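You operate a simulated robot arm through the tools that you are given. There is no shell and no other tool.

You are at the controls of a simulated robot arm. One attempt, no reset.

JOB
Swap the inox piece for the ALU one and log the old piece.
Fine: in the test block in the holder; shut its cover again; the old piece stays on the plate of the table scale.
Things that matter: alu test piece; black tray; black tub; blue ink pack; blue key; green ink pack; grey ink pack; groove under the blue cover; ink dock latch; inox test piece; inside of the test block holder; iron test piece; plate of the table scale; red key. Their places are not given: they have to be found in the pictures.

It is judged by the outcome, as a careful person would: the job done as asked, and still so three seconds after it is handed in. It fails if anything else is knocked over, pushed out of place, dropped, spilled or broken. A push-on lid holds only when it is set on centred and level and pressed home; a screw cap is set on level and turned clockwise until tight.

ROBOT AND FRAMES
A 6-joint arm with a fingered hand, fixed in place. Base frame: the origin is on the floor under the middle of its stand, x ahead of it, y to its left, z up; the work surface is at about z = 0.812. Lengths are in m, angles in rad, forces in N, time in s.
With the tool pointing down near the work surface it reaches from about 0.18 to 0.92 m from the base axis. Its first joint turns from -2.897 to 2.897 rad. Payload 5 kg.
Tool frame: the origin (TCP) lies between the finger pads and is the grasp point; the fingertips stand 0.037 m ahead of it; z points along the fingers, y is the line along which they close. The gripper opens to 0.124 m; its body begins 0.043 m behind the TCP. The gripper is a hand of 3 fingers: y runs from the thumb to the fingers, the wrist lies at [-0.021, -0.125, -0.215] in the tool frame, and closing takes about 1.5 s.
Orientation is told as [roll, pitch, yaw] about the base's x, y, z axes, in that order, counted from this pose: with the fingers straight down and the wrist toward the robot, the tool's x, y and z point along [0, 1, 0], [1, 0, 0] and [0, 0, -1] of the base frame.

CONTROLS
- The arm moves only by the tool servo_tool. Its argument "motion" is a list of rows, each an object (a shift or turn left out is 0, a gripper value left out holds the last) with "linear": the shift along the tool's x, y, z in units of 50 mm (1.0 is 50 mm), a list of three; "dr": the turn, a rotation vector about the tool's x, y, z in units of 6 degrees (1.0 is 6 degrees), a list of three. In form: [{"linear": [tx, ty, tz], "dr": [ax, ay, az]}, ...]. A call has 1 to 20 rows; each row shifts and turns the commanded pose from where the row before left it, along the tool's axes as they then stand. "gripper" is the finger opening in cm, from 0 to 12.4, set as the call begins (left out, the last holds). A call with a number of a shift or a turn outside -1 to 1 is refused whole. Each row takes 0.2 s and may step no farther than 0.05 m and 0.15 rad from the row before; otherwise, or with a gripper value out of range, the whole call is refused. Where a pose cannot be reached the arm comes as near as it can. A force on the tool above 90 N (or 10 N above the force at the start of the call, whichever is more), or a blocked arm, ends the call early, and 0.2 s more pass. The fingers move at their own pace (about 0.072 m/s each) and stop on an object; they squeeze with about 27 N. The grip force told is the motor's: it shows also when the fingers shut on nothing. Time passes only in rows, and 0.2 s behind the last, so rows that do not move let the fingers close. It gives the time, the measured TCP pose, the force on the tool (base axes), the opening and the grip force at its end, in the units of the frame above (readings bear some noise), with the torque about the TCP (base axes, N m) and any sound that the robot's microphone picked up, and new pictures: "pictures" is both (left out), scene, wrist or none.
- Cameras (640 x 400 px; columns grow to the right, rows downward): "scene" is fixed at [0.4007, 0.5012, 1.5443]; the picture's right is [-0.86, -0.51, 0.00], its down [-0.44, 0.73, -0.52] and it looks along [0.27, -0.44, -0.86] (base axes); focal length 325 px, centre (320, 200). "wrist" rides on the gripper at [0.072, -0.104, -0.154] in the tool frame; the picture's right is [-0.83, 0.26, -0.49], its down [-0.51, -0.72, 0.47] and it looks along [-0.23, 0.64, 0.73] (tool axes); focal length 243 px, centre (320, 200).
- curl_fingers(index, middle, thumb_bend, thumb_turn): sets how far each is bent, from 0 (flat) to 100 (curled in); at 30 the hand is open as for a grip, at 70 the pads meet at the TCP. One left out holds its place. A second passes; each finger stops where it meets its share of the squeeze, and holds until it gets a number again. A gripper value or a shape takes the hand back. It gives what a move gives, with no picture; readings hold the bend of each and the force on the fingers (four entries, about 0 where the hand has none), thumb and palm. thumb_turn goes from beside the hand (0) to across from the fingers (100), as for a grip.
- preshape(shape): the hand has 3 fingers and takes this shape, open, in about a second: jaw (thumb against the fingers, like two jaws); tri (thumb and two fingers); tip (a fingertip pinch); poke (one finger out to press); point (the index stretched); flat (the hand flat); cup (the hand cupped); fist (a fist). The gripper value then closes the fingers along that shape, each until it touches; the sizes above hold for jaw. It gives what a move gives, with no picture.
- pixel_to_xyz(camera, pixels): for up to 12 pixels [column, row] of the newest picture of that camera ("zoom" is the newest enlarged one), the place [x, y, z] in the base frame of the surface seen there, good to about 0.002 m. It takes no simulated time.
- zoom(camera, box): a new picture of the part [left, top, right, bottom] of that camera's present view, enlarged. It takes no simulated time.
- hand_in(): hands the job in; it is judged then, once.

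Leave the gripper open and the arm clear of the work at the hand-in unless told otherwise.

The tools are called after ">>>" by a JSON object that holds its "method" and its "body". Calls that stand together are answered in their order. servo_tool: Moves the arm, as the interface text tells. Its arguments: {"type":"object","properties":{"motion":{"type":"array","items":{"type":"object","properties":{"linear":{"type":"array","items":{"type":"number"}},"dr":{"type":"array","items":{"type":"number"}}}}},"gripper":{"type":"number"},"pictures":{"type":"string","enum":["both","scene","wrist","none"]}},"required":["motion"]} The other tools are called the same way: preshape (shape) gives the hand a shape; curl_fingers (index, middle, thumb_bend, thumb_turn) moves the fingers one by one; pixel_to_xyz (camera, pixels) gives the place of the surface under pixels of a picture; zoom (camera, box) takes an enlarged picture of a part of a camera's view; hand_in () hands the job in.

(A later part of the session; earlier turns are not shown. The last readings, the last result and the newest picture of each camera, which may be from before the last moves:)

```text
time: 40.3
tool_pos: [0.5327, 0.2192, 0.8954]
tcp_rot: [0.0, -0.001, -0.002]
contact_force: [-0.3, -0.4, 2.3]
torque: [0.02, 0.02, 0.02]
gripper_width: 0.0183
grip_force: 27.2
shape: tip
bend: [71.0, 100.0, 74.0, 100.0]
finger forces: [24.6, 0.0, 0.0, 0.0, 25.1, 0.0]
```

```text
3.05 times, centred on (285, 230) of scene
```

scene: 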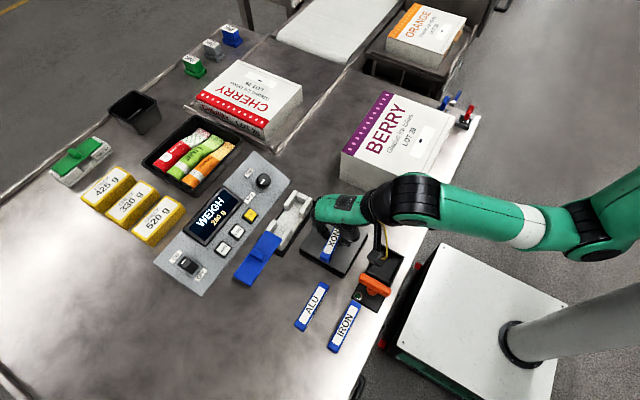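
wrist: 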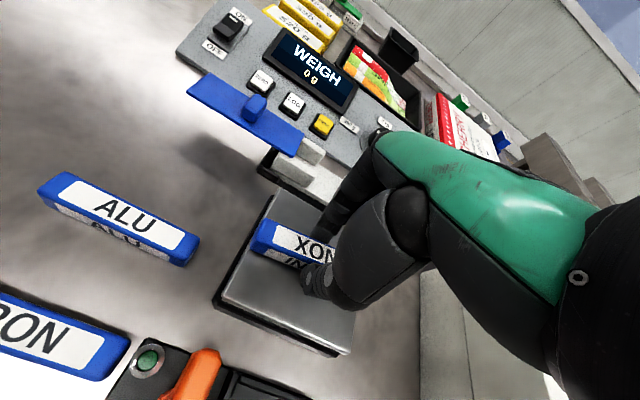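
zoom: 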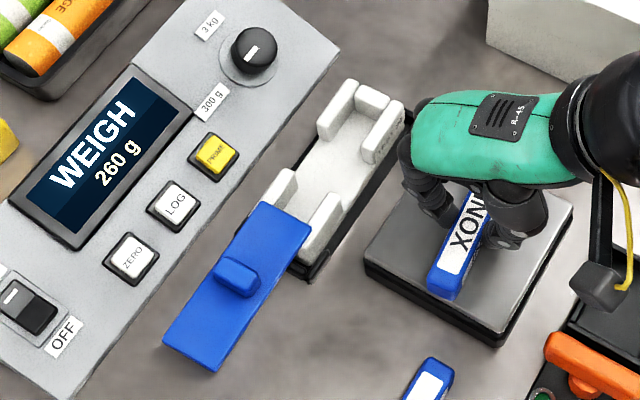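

The piece rests on the plate (260 g with my slight push). I'll open the fingers to 4.5 cm to let it go.

>>> {"method": "servo_tool", "body": {"motion": [{}, {}, {}], "gripper": 4.5, "pictures": "both"}}

>>> {"method": "zoom", "body": {"camera": "scene", "box": [180, 170, 390, 290]}}

>>> {"method": "zoom", "body": {"camera": "wrist", "box": [190, 180, 400, 350]}}

```text
time: 41.1
tool_pos: [0.5333, 0.2197, 0.8951]
tcp_rot: [0.001, 0.001, 0.0]
contact_force: [0.3, -0.3, -0.2]
torque: [-0.03, 0.01, 0.0]
gripper_width: 0.0448
grip_force: 0.2
shape: tip
bend: [73.0, 98.0, 73.0, 100.0]
finger forces: [0.0, 0.0, 0.0, 0.0, 0.0, 0.1]
```

scene: 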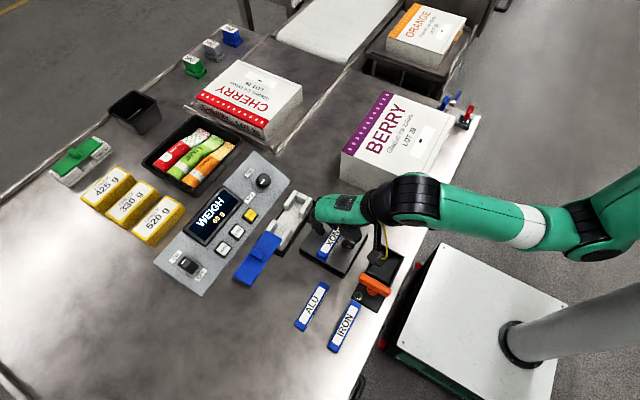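
wrist: 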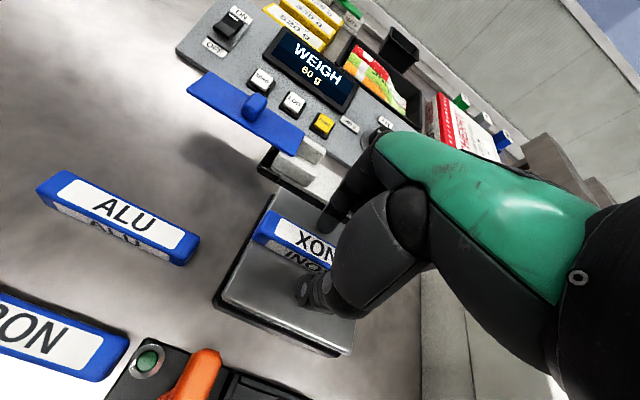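

```text
3.05 times, centred on (285, 230) of scene
```

zoom: 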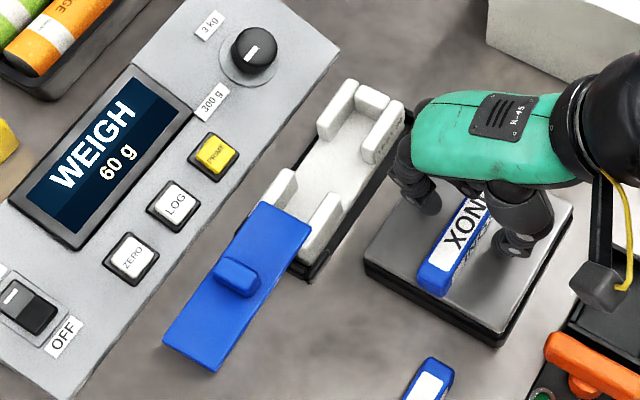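

```text
2.35 times, centred on (295, 265) of wrist
```

zoom: 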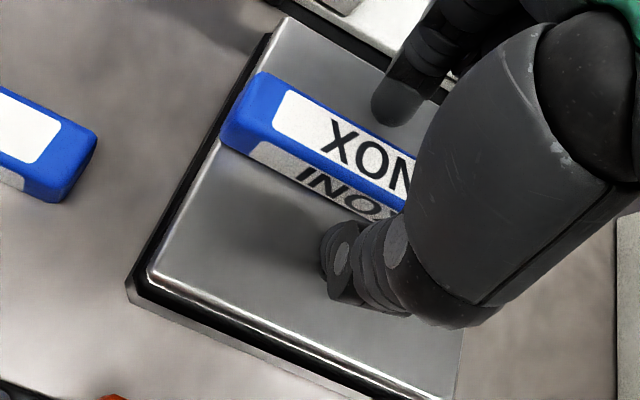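

INOX lies on the plate, reading 60 g, and nothing is held. I'll rise to about z 1.02, then take the poke shape in the air and look at it.

>>> {"method": "servo_tool", "body": {"motion": [{"linear": [0, 0, -0.3]}, {"linear": [0, 0, -0.6]}, {"linear": [0, 0, -0.8]}, {"linear": [0, 0, -0.8]}, {}], "gripper": 4.5, "pictures": "none"}}

>>> {"method": "preshape", "body": {"shape": "poke"}}

>>> {"method": "servo_tool", "body": {"motion": [{}], "pictures": "both"}}

>>> {"method": "zoom", "body": {"camera": "scene", "box": [290, 130, 410, 260]}}

>>> {"method": "zoom", "body": {"camera": "wrist", "box": [240, 130, 460, 330]}}

```text
time: 42.3
tool_pos: [0.5331, 0.2186, 1.0196]
tcp_rot: [0.0, 0.0, 0.0]
contact_force: [1.0, -0.1, -0.8]
torque: [-0.01, 0.01, 0.03]
gripper_width: 0.0449
grip_force: 0.1
shape: tip
bend: [73.0, 98.0, 73.0, 100.0]
finger forces: [0.0, 0.0, 0.1, 0.0, 0.0, 0.1]
```

```text
time: 43.2
tool_pos: [0.5328, 0.219, 1.0193]
tcp_rot: [0.001, -0.002, -0.001]
contact_force: [-0.6, -0.3, 0.7]
torque: [0.03, 0.04, 0.0]
gripper_width: 0.0001
grip_force: 0.0
shape: poke
bend: [70.0, 70.0, 100.0, 100.0]
finger forces: [0.0, 0.0, 0.0, 0.1, 0.0, 0.1]
```

```text
time: 43.6
tool_pos: [0.532, 0.2201, 1.0199]
tcp_rot: [0.0, -0.001, -0.001]
contact_force: [-0.9, -0.3, -0.2]
torque: [-0.01, -0.02, 0.0]
gripper_width: 0.0002
grip_force: 0.0
shape: poke
bend: [70.0, 70.0, 100.0, 100.0]
finger forces: [0.0, 0.0, 0.0, 0.0, 0.0, 0.0]
```

scene: 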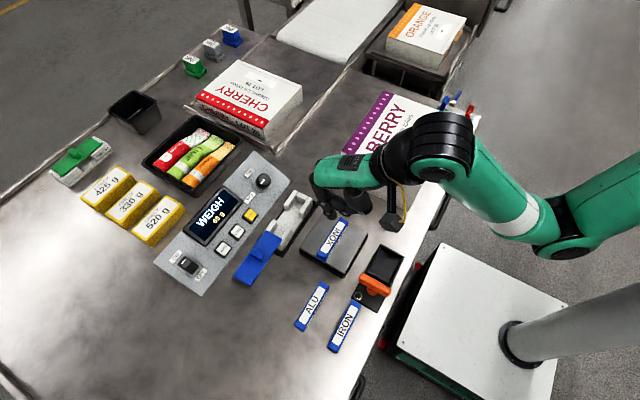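
wrist: 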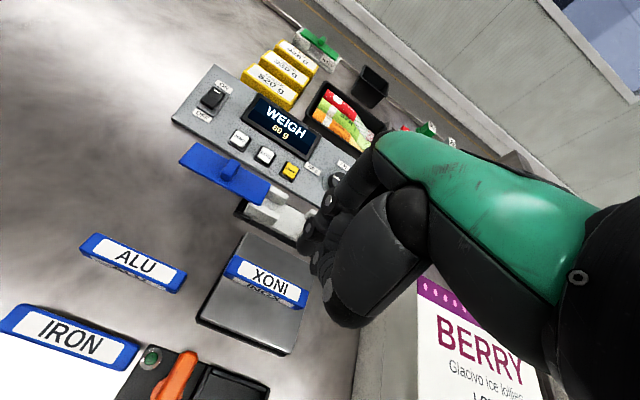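

```text
3.08 times, centred on (350, 195) of scene
```

zoom: 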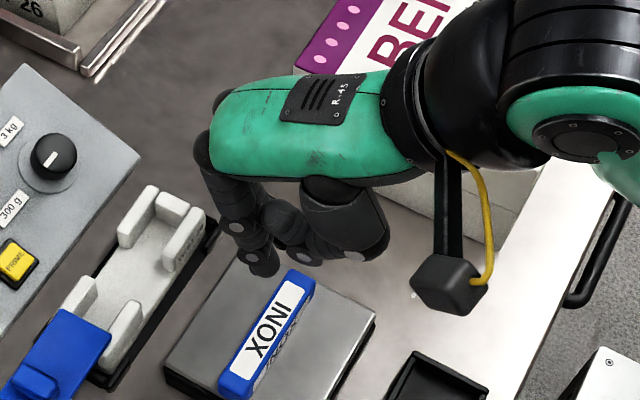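

```text
2.00 times, centred on (350, 230) of wrist
```

zoom: 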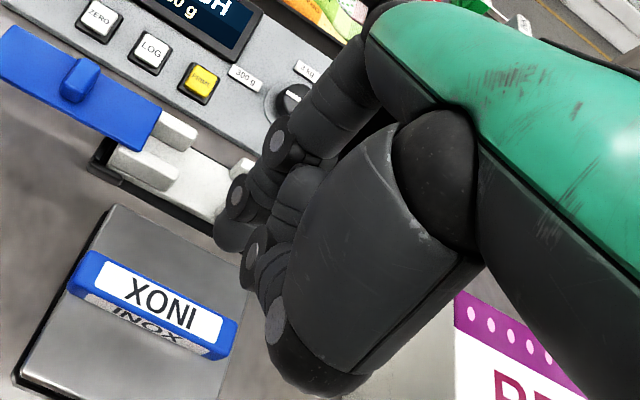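

The poke finger points down. I'll measure its tip compared with the TCP (0.532, 0.220, 1.020).

>>> {"method": "pixel_to_xyz", "body": {"camera": "scene", "pixels": [[331, 218], [333, 218], [329, 217], [330, 214], [332, 215], [326, 208], [345, 213], [350, 214]]}}

>>> {"method": "pixel_to_xyz", "body": {"camera": "wrist", "pixels": [[302, 247], [306, 248], [300, 252], [308, 240], [313, 255], [314, 262], [325, 295]]}}

>>> {"method": "zoom", "body": {"camera": "scene", "box": [305, 170, 375, 230]}}

```text
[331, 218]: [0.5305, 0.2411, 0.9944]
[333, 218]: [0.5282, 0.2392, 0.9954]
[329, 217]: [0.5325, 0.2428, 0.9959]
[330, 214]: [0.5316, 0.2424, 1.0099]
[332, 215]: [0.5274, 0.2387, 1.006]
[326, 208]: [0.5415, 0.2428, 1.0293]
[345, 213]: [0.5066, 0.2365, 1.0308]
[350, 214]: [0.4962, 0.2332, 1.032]
```

```text
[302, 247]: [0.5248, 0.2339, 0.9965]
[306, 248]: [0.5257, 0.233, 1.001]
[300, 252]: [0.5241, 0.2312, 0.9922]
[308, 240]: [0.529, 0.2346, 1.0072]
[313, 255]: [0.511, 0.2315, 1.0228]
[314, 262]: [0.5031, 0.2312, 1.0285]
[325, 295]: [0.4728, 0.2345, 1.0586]
```

```text
6.67 times, centred on (340, 200) of scene
```

zoom: 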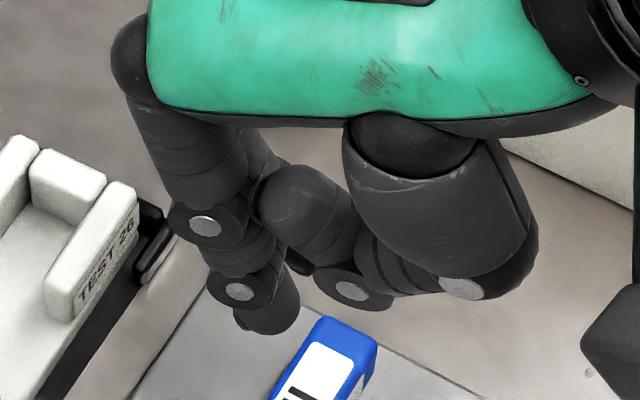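

Two fingers seem to point down side by side. I'll curl the middle finger away so that only the index is out, and look again.

>>> {"method": "curl_fingers", "body": {"middle": 100}}

>>> {"method": "servo_tool", "body": {"motion": [{}], "pictures": "both"}}

>>> {"method": "zoom", "body": {"camera": "scene", "box": [305, 170, 375, 230]}}

>>> {"method": "zoom", "body": {"camera": "wrist", "box": [260, 180, 380, 300]}}

```text
time: 44.6
tool_pos: [0.5334, 0.2188, 1.0191]
tcp_rot: [0.0, 0.0, -0.001]
contact_force: [0.5, 0.1, -0.1]
torque: [0.02, -0.03, -0.02]
gripper_width: 0.0395
grip_force: 0.1
shape: fingers
bend: [70.0, 100.0, 100.0, 100.0]
finger forces: [0.1, 0.1, 0.0, 0.1, 0.0, 0.1]
```

```text
time: 45.0
tool_pos: [0.5333, 0.2199, 1.0194]
tcp_rot: [0.0, 0.0, -0.001]
contact_force: [0.3, -0.6, -0.4]
torque: [-0.02, 0.0, -0.01]
gripper_width: 0.0399
grip_force: 0.1
shape: fingers
bend: [70.0, 100.0, 100.0, 100.0]
finger forces: [0.0, 0.0, 0.0, 0.0, 0.0, 0.1]
```

scene: 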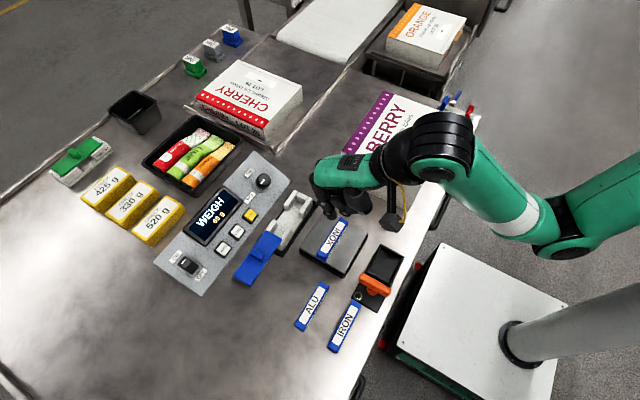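
wrist: 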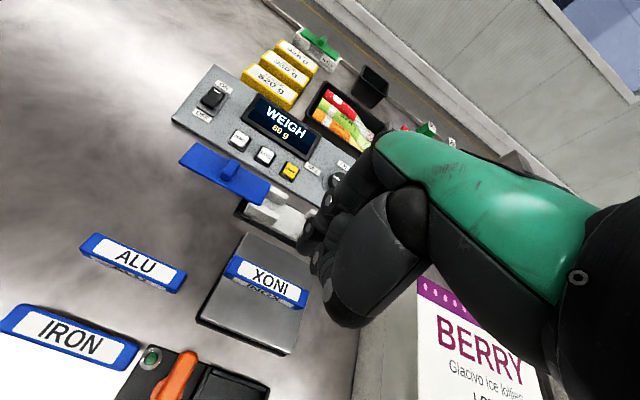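

```text
6.67 times, centred on (340, 200) of scene
```

zoom: 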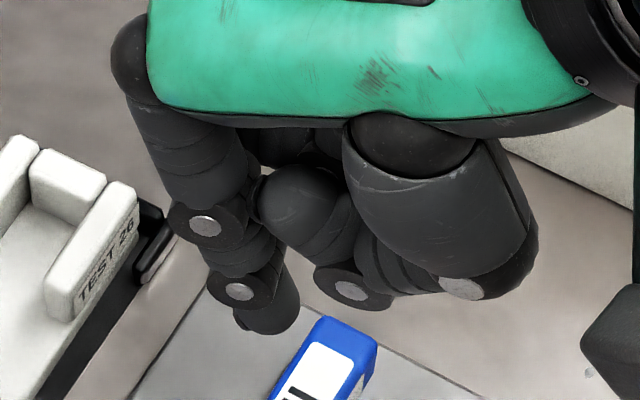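

```text
3.33 times, centred on (320, 240) of wrist
```

zoom: 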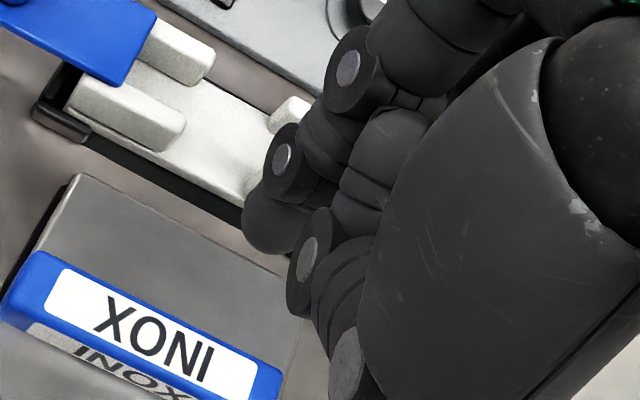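

Only the index points down now. I'll measure its tip more exactly.

>>> {"method": "pixel_to_xyz", "body": {"camera": "scene", "pixels": [[331, 219], [332, 219], [334, 219], [329, 218], [328, 216], [335, 216], [333, 217], [330, 219], [331, 216]]}}

>>> {"method": "pixel_to_xyz", "body": {"camera": "wrist", "pixels": [[298, 246], [300, 250], [303, 254], [308, 254], [298, 240], [304, 246], [310, 248], [296, 248]]}}

>>> {"method": "pixel_to_xyz", "body": {"camera": "wrist", "pixels": [[264, 155], [258, 155], [270, 157], [264, 150], [265, 161], [239, 140], [289, 170], [245, 195], [210, 163], [265, 205]]}}

>>> {"method": "zoom", "body": {"camera": "wrist", "box": [220, 120, 310, 190]}}

```text
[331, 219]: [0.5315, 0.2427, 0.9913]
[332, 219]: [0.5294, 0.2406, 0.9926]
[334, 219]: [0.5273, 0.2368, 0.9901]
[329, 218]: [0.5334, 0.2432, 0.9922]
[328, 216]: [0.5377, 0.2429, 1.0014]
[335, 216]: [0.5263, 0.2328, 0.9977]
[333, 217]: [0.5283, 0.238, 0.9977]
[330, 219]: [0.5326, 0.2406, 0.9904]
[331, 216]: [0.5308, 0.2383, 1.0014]
```

```text
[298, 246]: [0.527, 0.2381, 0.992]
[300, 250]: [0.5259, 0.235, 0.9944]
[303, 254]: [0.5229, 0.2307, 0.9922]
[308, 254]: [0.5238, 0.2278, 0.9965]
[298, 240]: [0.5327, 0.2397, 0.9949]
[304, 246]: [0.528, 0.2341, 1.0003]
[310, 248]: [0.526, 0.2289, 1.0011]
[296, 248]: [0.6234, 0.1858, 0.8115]
```

```text
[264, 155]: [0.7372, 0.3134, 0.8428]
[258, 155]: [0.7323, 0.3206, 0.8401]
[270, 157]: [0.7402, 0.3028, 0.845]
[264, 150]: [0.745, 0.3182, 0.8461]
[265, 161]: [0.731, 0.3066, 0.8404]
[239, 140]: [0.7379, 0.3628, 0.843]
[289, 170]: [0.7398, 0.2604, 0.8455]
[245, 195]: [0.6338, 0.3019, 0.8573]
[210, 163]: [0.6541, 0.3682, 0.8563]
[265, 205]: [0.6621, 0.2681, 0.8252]
```

```text
5.71 times, centred on (265, 155) of wrist
```

zoom: 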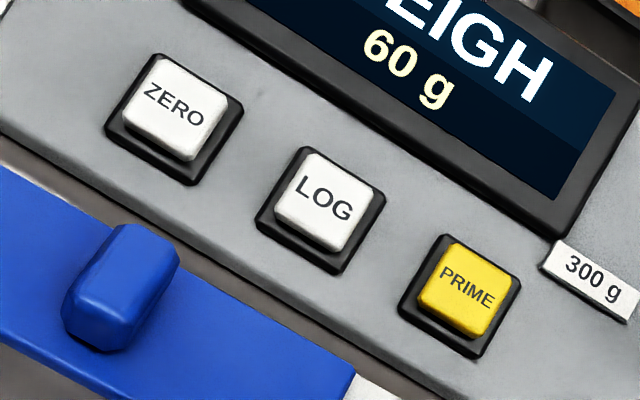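

LOG's centre is at about (0.738, 0.311, 0.8435). The index tip sits about (−0.001, +0.012, −0.034) from the TCP. I'll check the display housing height, since the knuckles will hang above it.

>>> {"method": "pixel_to_xyz", "body": {"camera": "wrist", "pixels": [[285, 118], [250, 105], [312, 130], [290, 105], [265, 95], [318, 122], [300, 140], [340, 180]]}}

>>> {"method": "pixel_to_xyz", "body": {"camera": "scene", "pixels": [[318, 180], [313, 190], [322, 200], [320, 185], [365, 205], [360, 212], [345, 205], [352, 215]]}}

```text
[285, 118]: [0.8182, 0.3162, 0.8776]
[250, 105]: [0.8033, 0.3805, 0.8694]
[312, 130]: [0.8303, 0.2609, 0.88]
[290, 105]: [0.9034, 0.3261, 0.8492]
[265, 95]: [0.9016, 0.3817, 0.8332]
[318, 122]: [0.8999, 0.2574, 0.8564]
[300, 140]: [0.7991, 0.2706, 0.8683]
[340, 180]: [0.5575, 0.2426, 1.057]
```

```text
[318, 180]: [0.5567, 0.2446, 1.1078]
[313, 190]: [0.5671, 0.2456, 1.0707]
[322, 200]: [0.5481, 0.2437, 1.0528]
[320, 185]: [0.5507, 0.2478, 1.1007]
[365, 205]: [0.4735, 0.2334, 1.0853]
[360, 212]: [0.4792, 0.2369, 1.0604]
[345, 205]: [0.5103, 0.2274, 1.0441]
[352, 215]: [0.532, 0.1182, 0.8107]
```

The display housing peaks at z≈0.88 near x 0.82, and the knuckles will be at about x 0.78, z 0.93, so it's clear. I'll move over LOG at TCP (0.739, 0.299), down to z≈0.93.

>>> {"method": "servo_tool", "body": {"motion": [{"linear": [0.27, 0.687, 0]}, {"linear": [0.27, 0.687, 0]}, {"linear": [0.27, 0.687, 0]}, {"linear": [0.27, 0.687, 0]}, {"linear": [0.26, 0.687, 0]}, {"linear": [0.26, 0.687, 0]}, {"linear": [0, 0, 0.6]}, {"linear": [0, 0, 0.6]}, {"linear": [0, 0, 0.6]}, {}], "pictures": "both"}}

>>> {"method": "zoom", "body": {"camera": "scene", "box": [180, 150, 310, 280]}}

>>> {"method": "zoom", "body": {"camera": "wrist", "box": [220, 180, 400, 330]}}

```text
time: 47.2
tool_pos: [0.7391, 0.2977, 0.9294]
tcp_rot: [0.001, 0.0, -0.002]
contact_force: [0.7, 0.4, -0.2]
torque: [0.0, 0.01, 0.02]
gripper_width: 0.0394
grip_force: 0.1
shape: fingers
bend: [70.0, 100.0, 100.0, 100.0]
finger forces: [0.0, 0.0, 0.0, 0.1, 0.1, 0.1]
```

scene: 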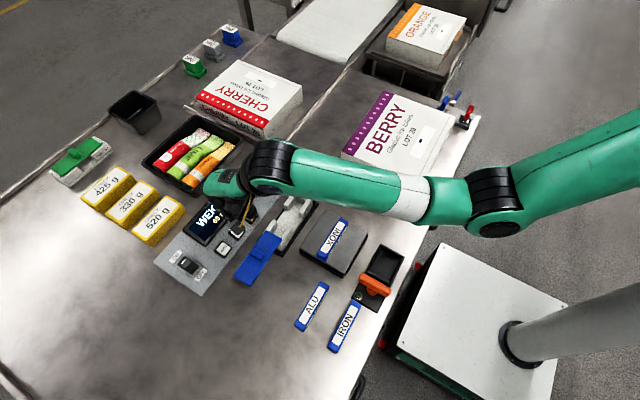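
wrist: 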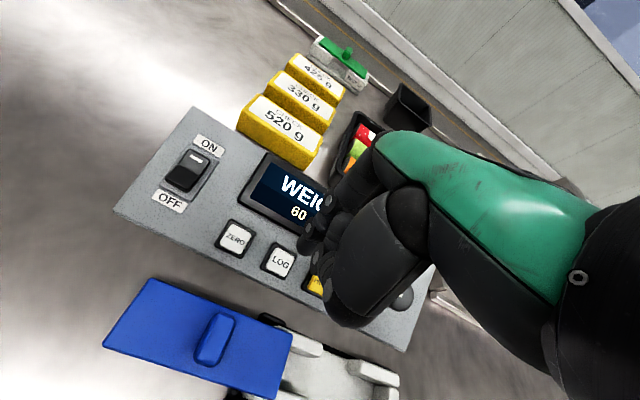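

```text
3.08 times, centred on (245, 215) of scene
```

zoom: 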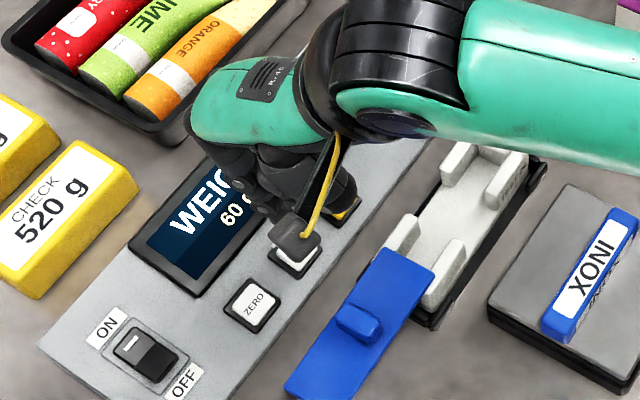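

```text
2.67 times, centred on (310, 255) of wrist
```

zoom: 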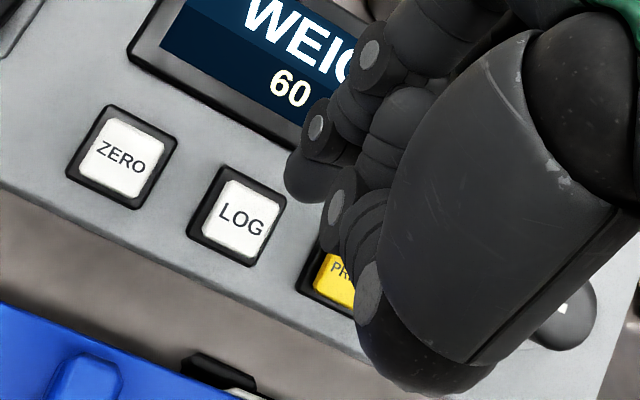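

I'll measure the index tip here and the LOG cap again from this closer view.

>>> {"method": "pixel_to_xyz", "body": {"camera": "wrist", "pixels": [[300, 250], [303, 254], [298, 245], [306, 250], [300, 240], [280, 262], [272, 258], [289, 266], [283, 252], [276, 270], [235, 238], [318, 283]]}}

>>> {"method": "zoom", "body": {"camera": "wrist", "box": [255, 225, 335, 295]}}

```text
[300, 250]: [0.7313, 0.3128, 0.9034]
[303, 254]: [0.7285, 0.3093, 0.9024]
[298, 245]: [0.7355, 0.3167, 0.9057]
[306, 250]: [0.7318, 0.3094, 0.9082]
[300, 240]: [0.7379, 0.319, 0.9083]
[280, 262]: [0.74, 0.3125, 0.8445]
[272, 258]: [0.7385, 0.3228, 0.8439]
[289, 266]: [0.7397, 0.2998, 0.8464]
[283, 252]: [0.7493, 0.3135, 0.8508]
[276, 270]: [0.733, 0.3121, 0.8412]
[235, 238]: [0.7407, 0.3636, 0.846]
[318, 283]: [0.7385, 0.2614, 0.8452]
```

```text
5.71 times, centred on (295, 260) of wrist
```

zoom: 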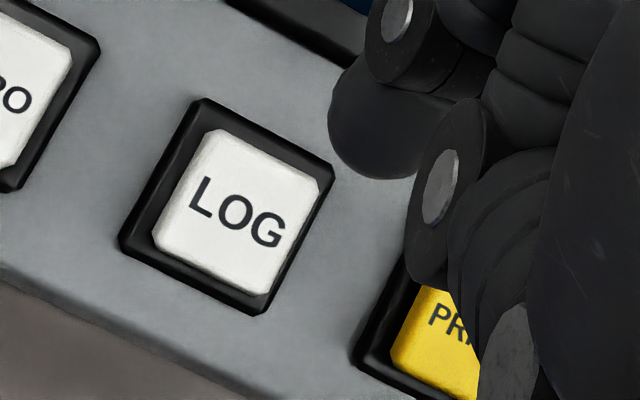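

The index tip is at about (0.738, 0.310), nearly over LOG's centre (0.7395, 0.312). I'll nudge +2 mm in y and +1 mm in x, and go down to about 8 mm above the cap.

>>> {"method": "servo_tool", "body": {"motion": [{"linear": [0.04, 0.02, 0.25]}, {"linear": [0, 0, 0.3]}, {"linear": [0, 0, 0.25]}, {}], "pictures": "wrist"}}

>>> {"method": "zoom", "body": {"camera": "wrist", "box": [255, 210, 345, 290]}}

```text
time: 48.2
tool_pos: [0.7402, 0.3003, 0.8897]
tcp_rot: [0.0, 0.0, 0.0]
contact_force: [-0.2, 0.2, 1.2]
torque: [0.01, 0.0, 0.0]
gripper_width: 0.0393
grip_force: 0.1
shape: fingers
bend: [70.0, 100.0, 100.0, 100.0]
finger forces: [0.0, 0.0, 0.2, 0.0, 0.0, 0.1]
```

wrist: 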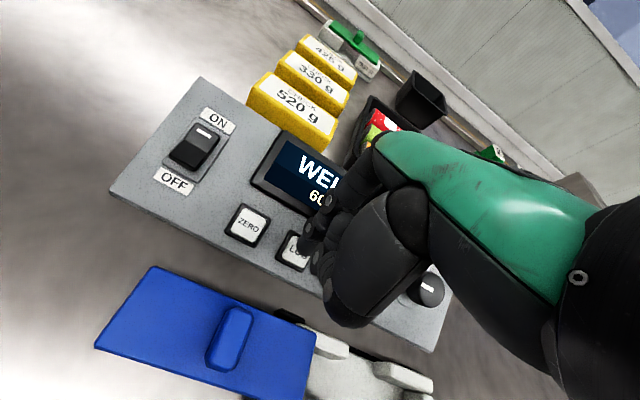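

```text
5.00 times, centred on (300, 250) of wrist
```

zoom: 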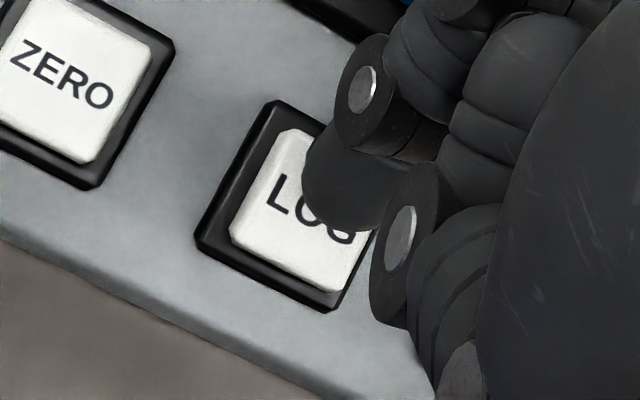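

The tip is right over LOG. I'll press on down in 2.5 mm steps and listen for the click.

>>> {"method": "servo_tool", "body": {"motion": [{"linear": [0, 0, 0.05]}, {"linear": [0, 0, 0.05]}, {"linear": [0, 0, 0.05]}, {"linear": [0, 0, 0.04]}, {}], "pictures": "wrist"}}

>>> {"method": "zoom", "body": {"camera": "wrist", "box": [255, 150, 375, 290]}}

```text
time: 49.4
tool_pos: [0.7398, 0.3019, 0.8804]
tcp_rot: [0.0, -0.001, 0.0]
contact_force: [-0.8, -0.3, 0.2]
torque: [0.03, -0.02, 0.01]
gripper_width: 0.0392
grip_force: 0.6
shape: fingers
bend: [70.0, 100.0, 100.0, 100.0]
finger forces: [1.9, 0.0, 0.0, 0.0, 0.0, 0.0]
heard: click
```

wrist: 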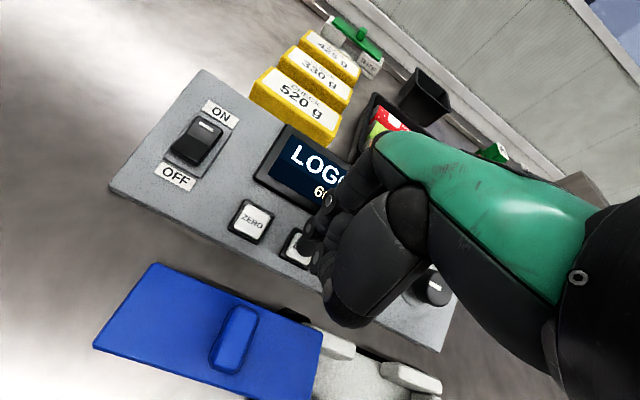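

```text
2.86 times, centred on (315, 220) of wrist
```

zoom: 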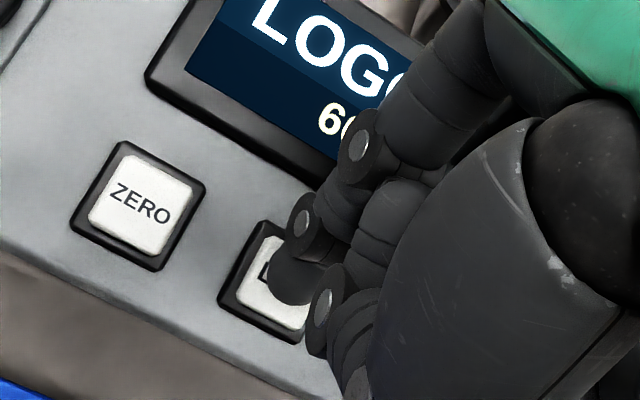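

I heard a click, and the display now starts with "LOG". I'll rise straight up and read the whole display.

>>> {"method": "servo_tool", "body": {"motion": [{"linear": [0, 0, -0.15]}, {"linear": [0, 0, -0.5]}, {"linear": [0, 0, -0.8]}, {"linear": [0, -0.8, -0.5]}, {"linear": [0, -0.9, 0]}, {"linear": [0, -0.9, 0]}, {}], "pictures": "both"}}

>>> {"method": "zoom", "body": {"camera": "scene", "box": [170, 170, 380, 360]}}

>>> {"method": "zoom", "body": {"camera": "scene", "box": [180, 180, 260, 250]}}

```text
time: 51.0
tool_pos: [0.6104, 0.3013, 0.9786]
tcp_rot: [0.0, 0.0, -0.001]
contact_force: [-1.0, 0.3, 0.5]
torque: [-0.03, 0.01, -0.02]
gripper_width: 0.0396
grip_force: 0.1
shape: fingers
bend: [70.0, 100.0, 100.0, 100.0]
finger forces: [0.1, 0.0, 0.0, 0.1, 0.0, 0.0]
```

scene: 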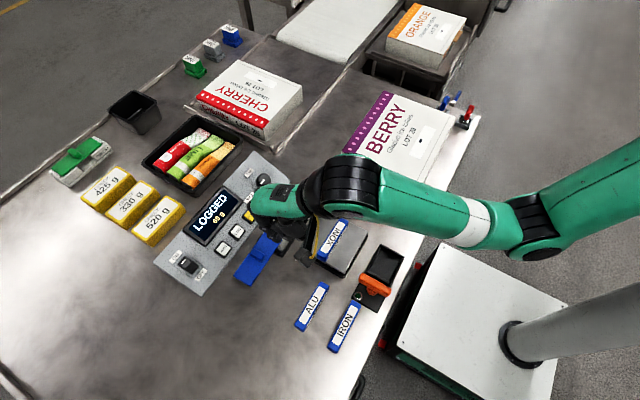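
wrist: 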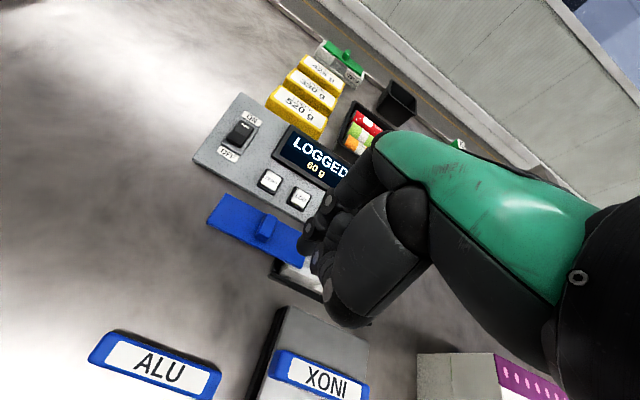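

```text
2.11 times, centred on (275, 265) of scene
```

zoom: 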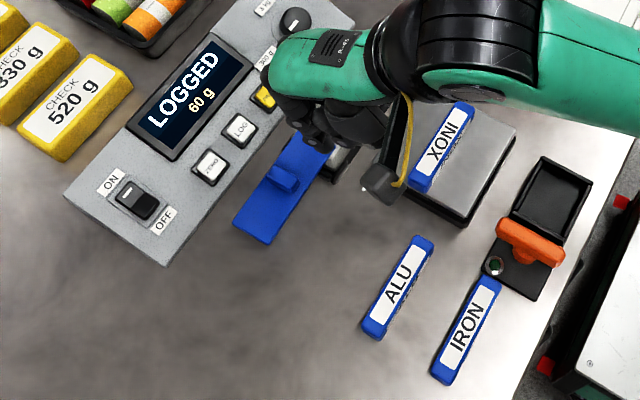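

```text
5.71 times, centred on (220, 215) of scene
```

zoom: 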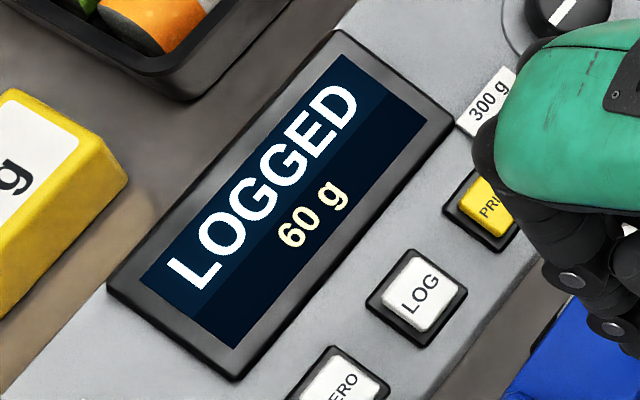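

The display reads "LOGGED 60 g", so the old piece is logged. Next comes ALU. I'll take the tip pinch shape again and measure the ALU piece.

>>> {"method": "preshape", "body": {"shape": "tip"}}

>>> {"method": "zoom", "body": {"camera": "scene", "box": [280, 270, 380, 360]}}

>>> {"method": "pixel_to_xyz", "body": {"camera": "zoom", "pixels": [[253, 80], [285, 95], [110, 242], [148, 262], [200, 165], [180, 150], [225, 178], [325, 178], [345, 155], [240, 330], [300, 230], [275, 110]]}}

```text
time: 51.9
tool_pos: [0.611, 0.3002, 0.9781]
tcp_rot: [-0.001, 0.0, 0.0]
contact_force: [-0.8, -0.9, 1.1]
torque: [-0.01, 0.03, 0.01]
gripper_width: 0.1236
grip_force: 0.1
shape: tip
bend: [30.0, 98.0, 30.0, 98.0]
finger forces: [0.1, 0.0, 0.1, 0.0, 0.0, 0.1]
```

```text
4.44 times, centred on (330, 315) of scene
```

zoom: 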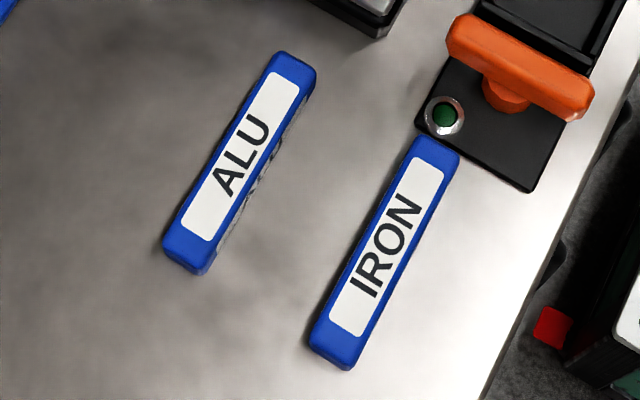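

```text
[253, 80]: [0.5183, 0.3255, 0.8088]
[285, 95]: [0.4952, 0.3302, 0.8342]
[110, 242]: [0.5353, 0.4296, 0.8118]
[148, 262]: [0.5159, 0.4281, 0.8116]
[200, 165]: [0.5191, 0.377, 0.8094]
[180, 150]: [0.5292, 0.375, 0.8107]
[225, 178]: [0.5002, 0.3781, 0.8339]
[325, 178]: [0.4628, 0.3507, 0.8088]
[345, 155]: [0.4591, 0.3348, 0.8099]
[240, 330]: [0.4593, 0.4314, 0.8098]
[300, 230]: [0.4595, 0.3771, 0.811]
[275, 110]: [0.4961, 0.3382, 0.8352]
```

I'll take points along ALU's edges and ends.

>>> {"method": "pixel_to_xyz", "body": {"camera": "zoom", "pixels": [[284, 58], [306, 70], [272, 68], [300, 88], [174, 228], [202, 245], [180, 240], [232, 130], [252, 178], [219, 152], [238, 200], [242, 155]]}}

>>> {"method": "pixel_to_xyz", "body": {"camera": "zoom", "pixels": [[405, 170], [395, 160], [345, 260], [420, 145], [450, 160], [380, 215], [365, 225], [330, 300]]}}

```text
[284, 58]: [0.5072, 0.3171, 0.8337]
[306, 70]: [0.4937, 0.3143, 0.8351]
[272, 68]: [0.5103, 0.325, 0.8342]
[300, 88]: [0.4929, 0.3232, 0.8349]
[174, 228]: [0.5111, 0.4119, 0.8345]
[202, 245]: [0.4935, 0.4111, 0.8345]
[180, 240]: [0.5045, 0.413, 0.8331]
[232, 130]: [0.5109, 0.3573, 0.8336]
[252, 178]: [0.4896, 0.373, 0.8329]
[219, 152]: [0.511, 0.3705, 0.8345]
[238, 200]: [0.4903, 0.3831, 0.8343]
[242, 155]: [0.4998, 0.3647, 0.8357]
```

```text
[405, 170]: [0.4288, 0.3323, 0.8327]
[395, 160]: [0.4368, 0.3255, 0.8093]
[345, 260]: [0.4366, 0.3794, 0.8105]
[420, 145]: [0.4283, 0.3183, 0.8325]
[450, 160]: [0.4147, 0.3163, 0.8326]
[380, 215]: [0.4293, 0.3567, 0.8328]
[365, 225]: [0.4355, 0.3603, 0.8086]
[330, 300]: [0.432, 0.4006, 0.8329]
```

ALU lies along y, at x 0.490–0.511, y 0.314–0.415, with its top at z 0.834 and its centre at (0.5005, 0.3645). No turn is needed. I'll move above it at TCP (0.5055, 0.3645) with the fingers open 5 cm.

>>> {"method": "servo_tool", "body": {"motion": [{"linear": [0.43, -0.703, 0]}, {"linear": [0.43, -0.703, 0]}, {"linear": [0.43, -0.703, 0.3]}, {"linear": [0, 0, 0.6]}, {}, {}], "gripper": 5, "pictures": "both"}}

>>> {"method": "zoom", "body": {"camera": "wrist", "box": [200, 180, 400, 350]}}

>>> {"method": "zoom", "body": {"camera": "scene", "box": [260, 230, 390, 360]}}

```text
time: 53.3
tool_pos: [0.505, 0.3666, 0.9324]
tcp_rot: [0.001, 0.0, -0.002]
contact_force: [0.0, 0.8, 0.2]
torque: [0.04, 0.0, 0.01]
gripper_width: 0.0506
grip_force: 0.1
shape: tip
bend: [73.0, 98.0, 72.0, 100.0]
finger forces: [0.0, 0.0, 0.0, 0.1, 0.0, 0.0]
```

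scene: 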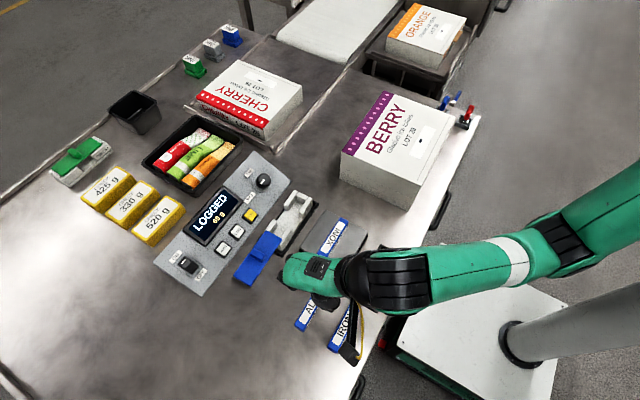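
wrist: 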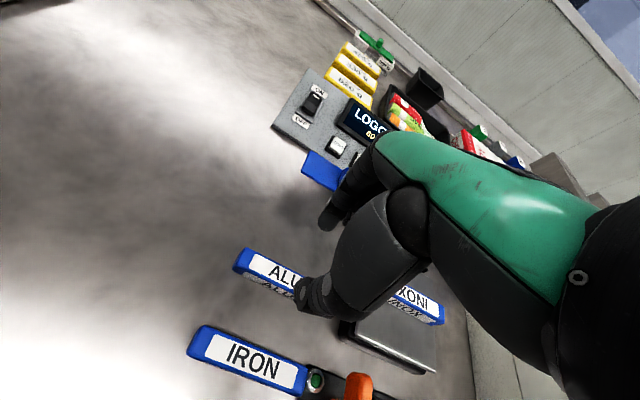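

```text
2.35 times, centred on (300, 265) of wrist
```

zoom: 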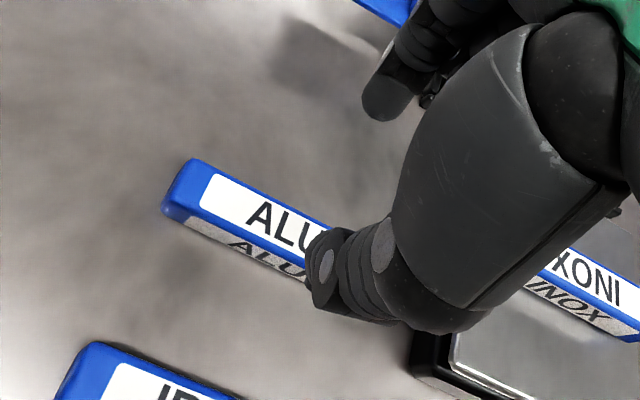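

```text
3.08 times, centred on (325, 295) of scene
```

zoom: 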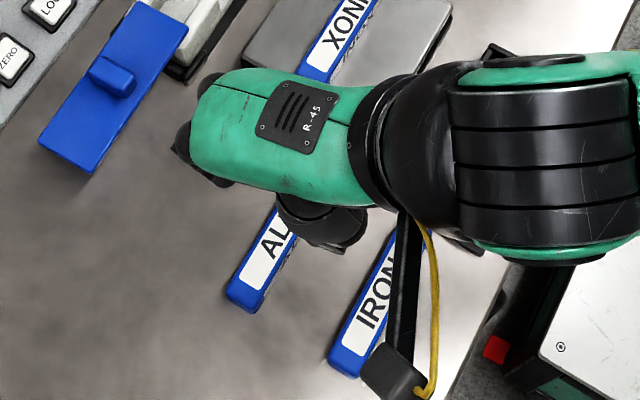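

I'm above ALU. I'll descend to TCP z≈0.856, which is the same grip height relative to the piece's top as for INOX.

>>> {"method": "servo_tool", "body": {"motion": [{"linear": [-0.02, 0.01, 0.4]}, {"linear": [-0.02, 0, 0.4]}, {"linear": [0, 0, 0.4]}, {"linear": [0, 0, 0.2]}, {"linear": [0, 0, 0.12]}, {}], "gripper": 5, "pictures": "both"}}

>>> {"method": "zoom", "body": {"camera": "wrist", "box": [200, 180, 400, 350]}}

>>> {"method": "zoom", "body": {"camera": "scene", "box": [260, 230, 390, 360]}}

```text
time: 54.7
tool_pos: [0.5056, 0.3624, 0.8558]
tcp_rot: [-0.001, 0.0, 0.0]
contact_force: [0.4, 0.3, 0.1]
torque: [0.01, -0.01, 0.0]
gripper_width: 0.0505
grip_force: 0.2
shape: tip
bend: [73.0, 98.0, 72.0, 100.0]
finger forces: [0.0, 0.1, 0.0, 0.1, 0.0, 0.0]
```

scene: 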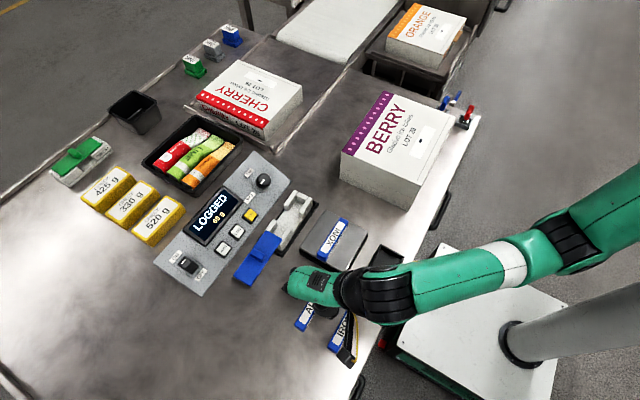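
wrist: 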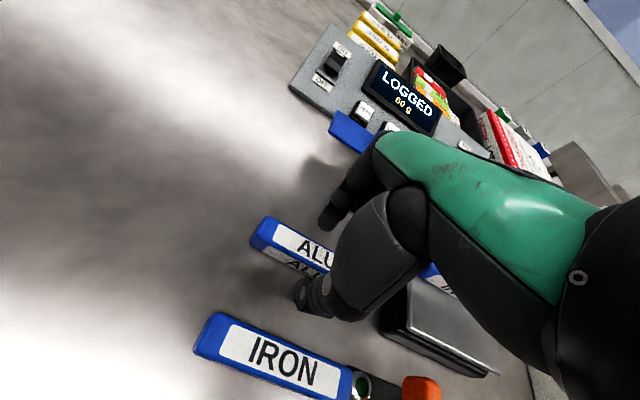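

```text
2.35 times, centred on (300, 265) of wrist
```

zoom: 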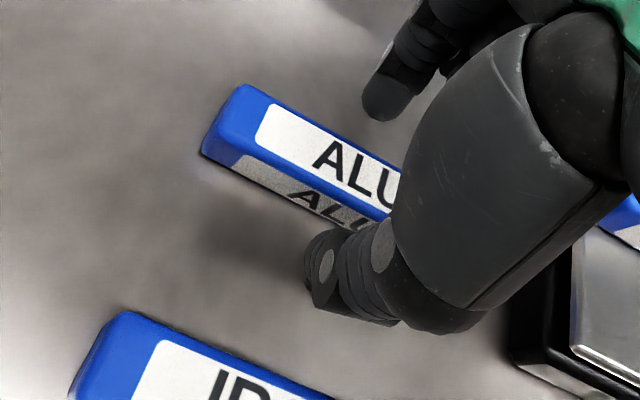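

```text
3.08 times, centred on (325, 295) of scene
```

zoom: 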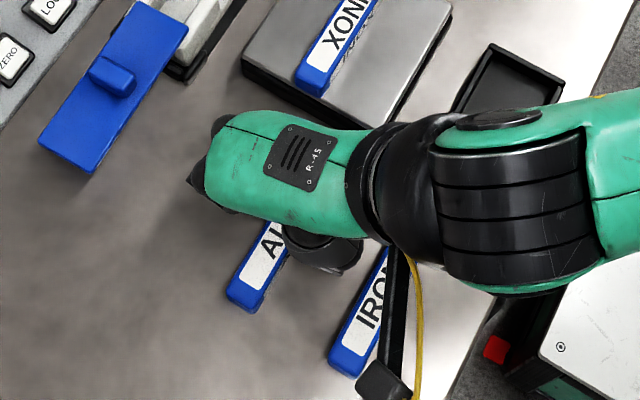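

The fingers straddle ALU with no contact. I'll close on it.

>>> {"method": "servo_tool", "body": {"motion": [{"linear": [0.03, 0, 0]}, {}, {}, {}, {}, {}], "gripper": 0, "pictures": "both"}}

>>> {"method": "zoom", "body": {"camera": "wrist", "box": [200, 180, 400, 350]}}

```text
time: 56.1
tool_pos: [0.5052, 0.3644, 0.8561]
tcp_rot: [0.001, -0.002, -0.001]
contact_force: [0.0, -0.3, -0.8]
torque: [0.01, 0.01, -0.01]
gripper_width: 0.0189
grip_force: 26.9
shape: tip
bend: [72.0, 100.0, 74.0, 100.0]
finger forces: [24.0, 0.0, 0.0, 0.0, 24.0, 0.1]
```

scene: 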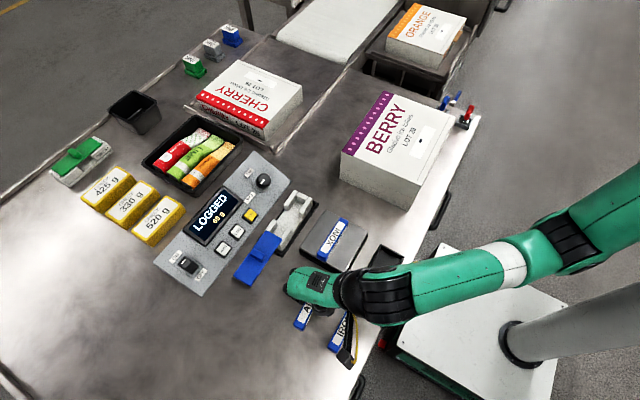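
wrist: 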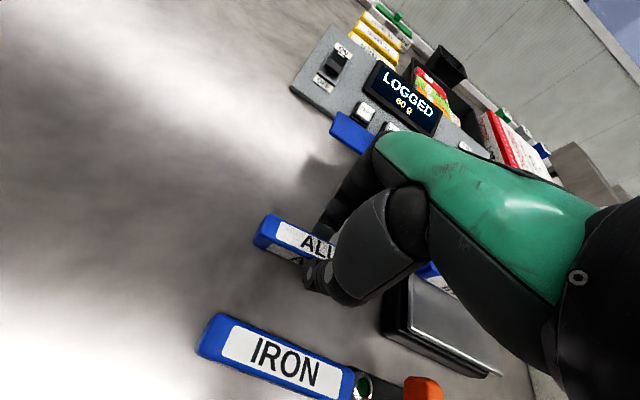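

```text
2.35 times, centred on (300, 265) of wrist
```

zoom: 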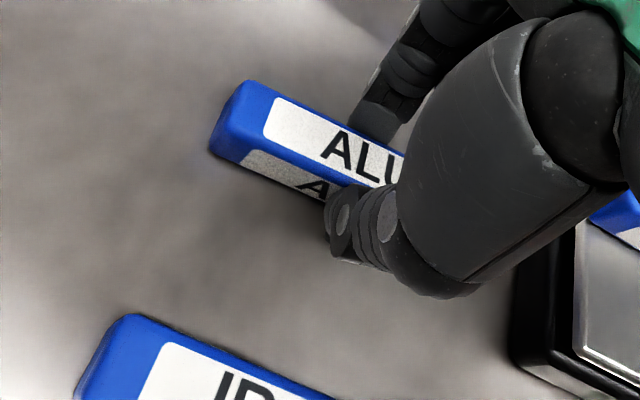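

ALU is held (18.9 mm, 24 N each side). I'll lift straight up to z≈0.96, and then measure the empty groove with the scene camera.

>>> {"method": "servo_tool", "body": {"motion": [{"linear": [0, 0, -0.1]}, {"linear": [0, 0, -0.4]}, {"linear": [0, 0, -0.6]}, {"linear": [0, 0, -0.7]}, {"linear": [0, 0, -0.3]}, {}], "pictures": "both"}}

>>> {"method": "zoom", "body": {"camera": "scene", "box": [265, 185, 325, 255]}}

>>> {"method": "zoom", "body": {"camera": "wrist", "box": [200, 180, 400, 350]}}

```text
time: 57.5
tool_pos: [0.5052, 0.3648, 0.963]
tcp_rot: [-0.001, -0.001, -0.001]
contact_force: [-0.1, 0.3, 0.5]
torque: [-0.01, 0.02, 0.04]
gripper_width: 0.019
grip_force: 27.6
shape: tip
bend: [72.0, 100.0, 74.0, 100.0]
finger forces: [24.0, 0.0, 0.1, 0.0, 24.1, 0.0]
```

scene: 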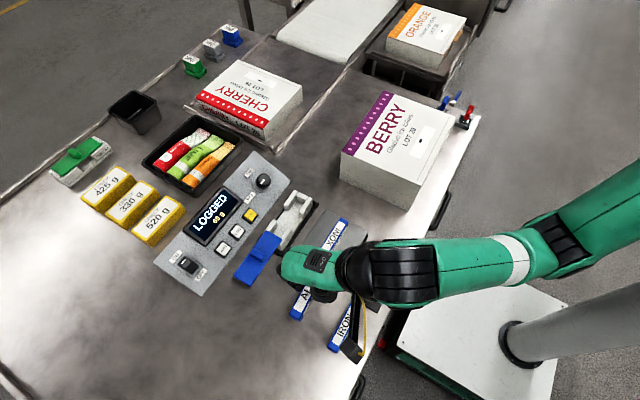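
wrist: 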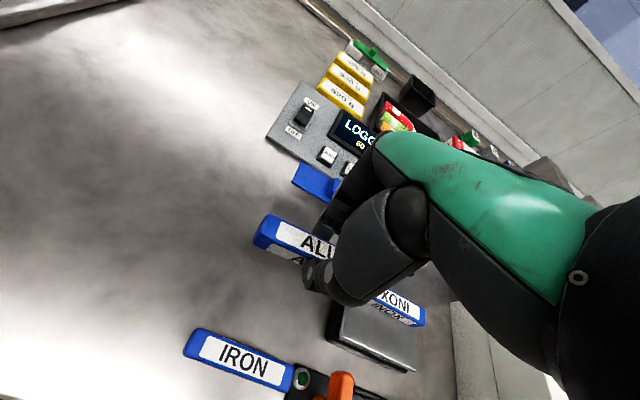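

```text
5.71 times, centred on (295, 220) of scene
```

zoom: 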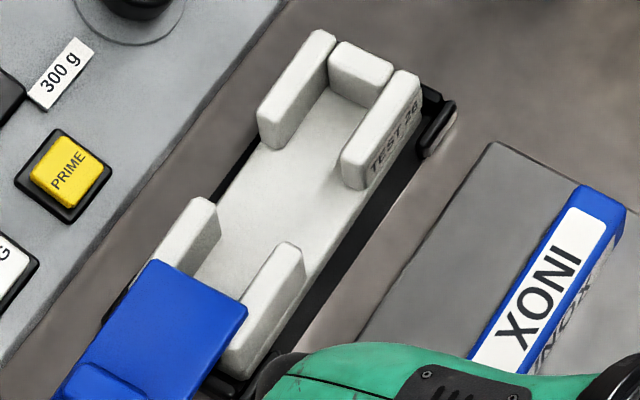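

```text
2.35 times, centred on (300, 265) of wrist
```

zoom: 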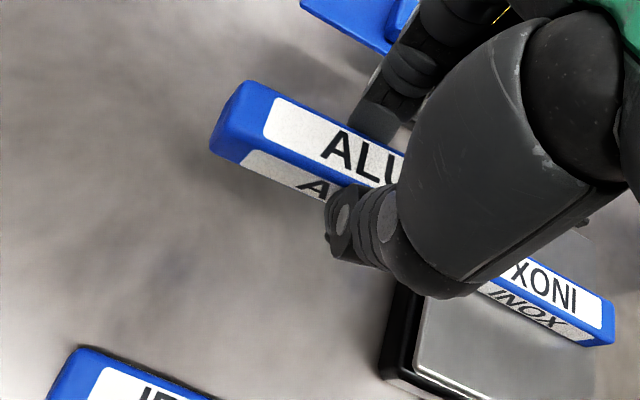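

ALU is held level. The empty groove is in clear view, so I'll measure its walls, end stop, floor and the cover's edge.

>>> {"method": "pixel_to_xyz", "body": {"camera": "scene", "pixels": [[296, 196], [289, 205], [300, 211], [307, 199], [301, 201], [288, 220], [276, 221], [290, 229], [286, 231], [277, 224], [268, 232], [281, 239]]}}

>>> {"method": "pixel_to_xyz", "body": {"camera": "scene", "pixels": [[295, 194], [298, 193], [302, 196], [306, 204], [310, 200], [304, 197], [297, 203], [292, 212], [280, 232], [275, 228], [293, 207], [303, 203]]}}

>>> {"method": "zoom", "body": {"camera": "scene", "box": [280, 185, 320, 220]}}

```text
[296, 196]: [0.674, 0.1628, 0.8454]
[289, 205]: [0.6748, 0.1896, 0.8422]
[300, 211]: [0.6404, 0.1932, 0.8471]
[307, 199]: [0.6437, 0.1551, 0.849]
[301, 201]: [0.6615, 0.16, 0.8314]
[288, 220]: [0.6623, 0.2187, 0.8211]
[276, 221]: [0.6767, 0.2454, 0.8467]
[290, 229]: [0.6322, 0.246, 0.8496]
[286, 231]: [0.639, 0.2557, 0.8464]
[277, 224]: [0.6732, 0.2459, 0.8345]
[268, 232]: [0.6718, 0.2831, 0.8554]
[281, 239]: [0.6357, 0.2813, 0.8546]
```

```text
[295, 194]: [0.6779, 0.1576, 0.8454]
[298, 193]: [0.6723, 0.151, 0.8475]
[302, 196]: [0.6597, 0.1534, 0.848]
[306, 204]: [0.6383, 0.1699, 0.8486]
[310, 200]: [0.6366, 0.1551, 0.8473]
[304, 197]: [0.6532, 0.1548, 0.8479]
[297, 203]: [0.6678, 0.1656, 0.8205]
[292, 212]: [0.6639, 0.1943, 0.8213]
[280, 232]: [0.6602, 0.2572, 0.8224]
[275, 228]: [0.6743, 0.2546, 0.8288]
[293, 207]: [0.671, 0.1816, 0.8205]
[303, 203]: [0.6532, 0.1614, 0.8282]
```

```text
11.43 times, centred on (300, 202) of scene
```

zoom: 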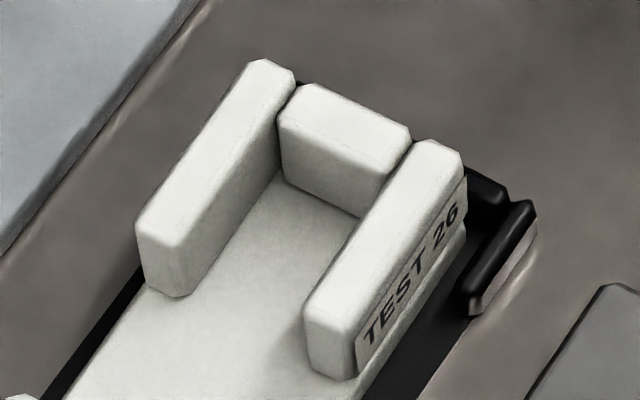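

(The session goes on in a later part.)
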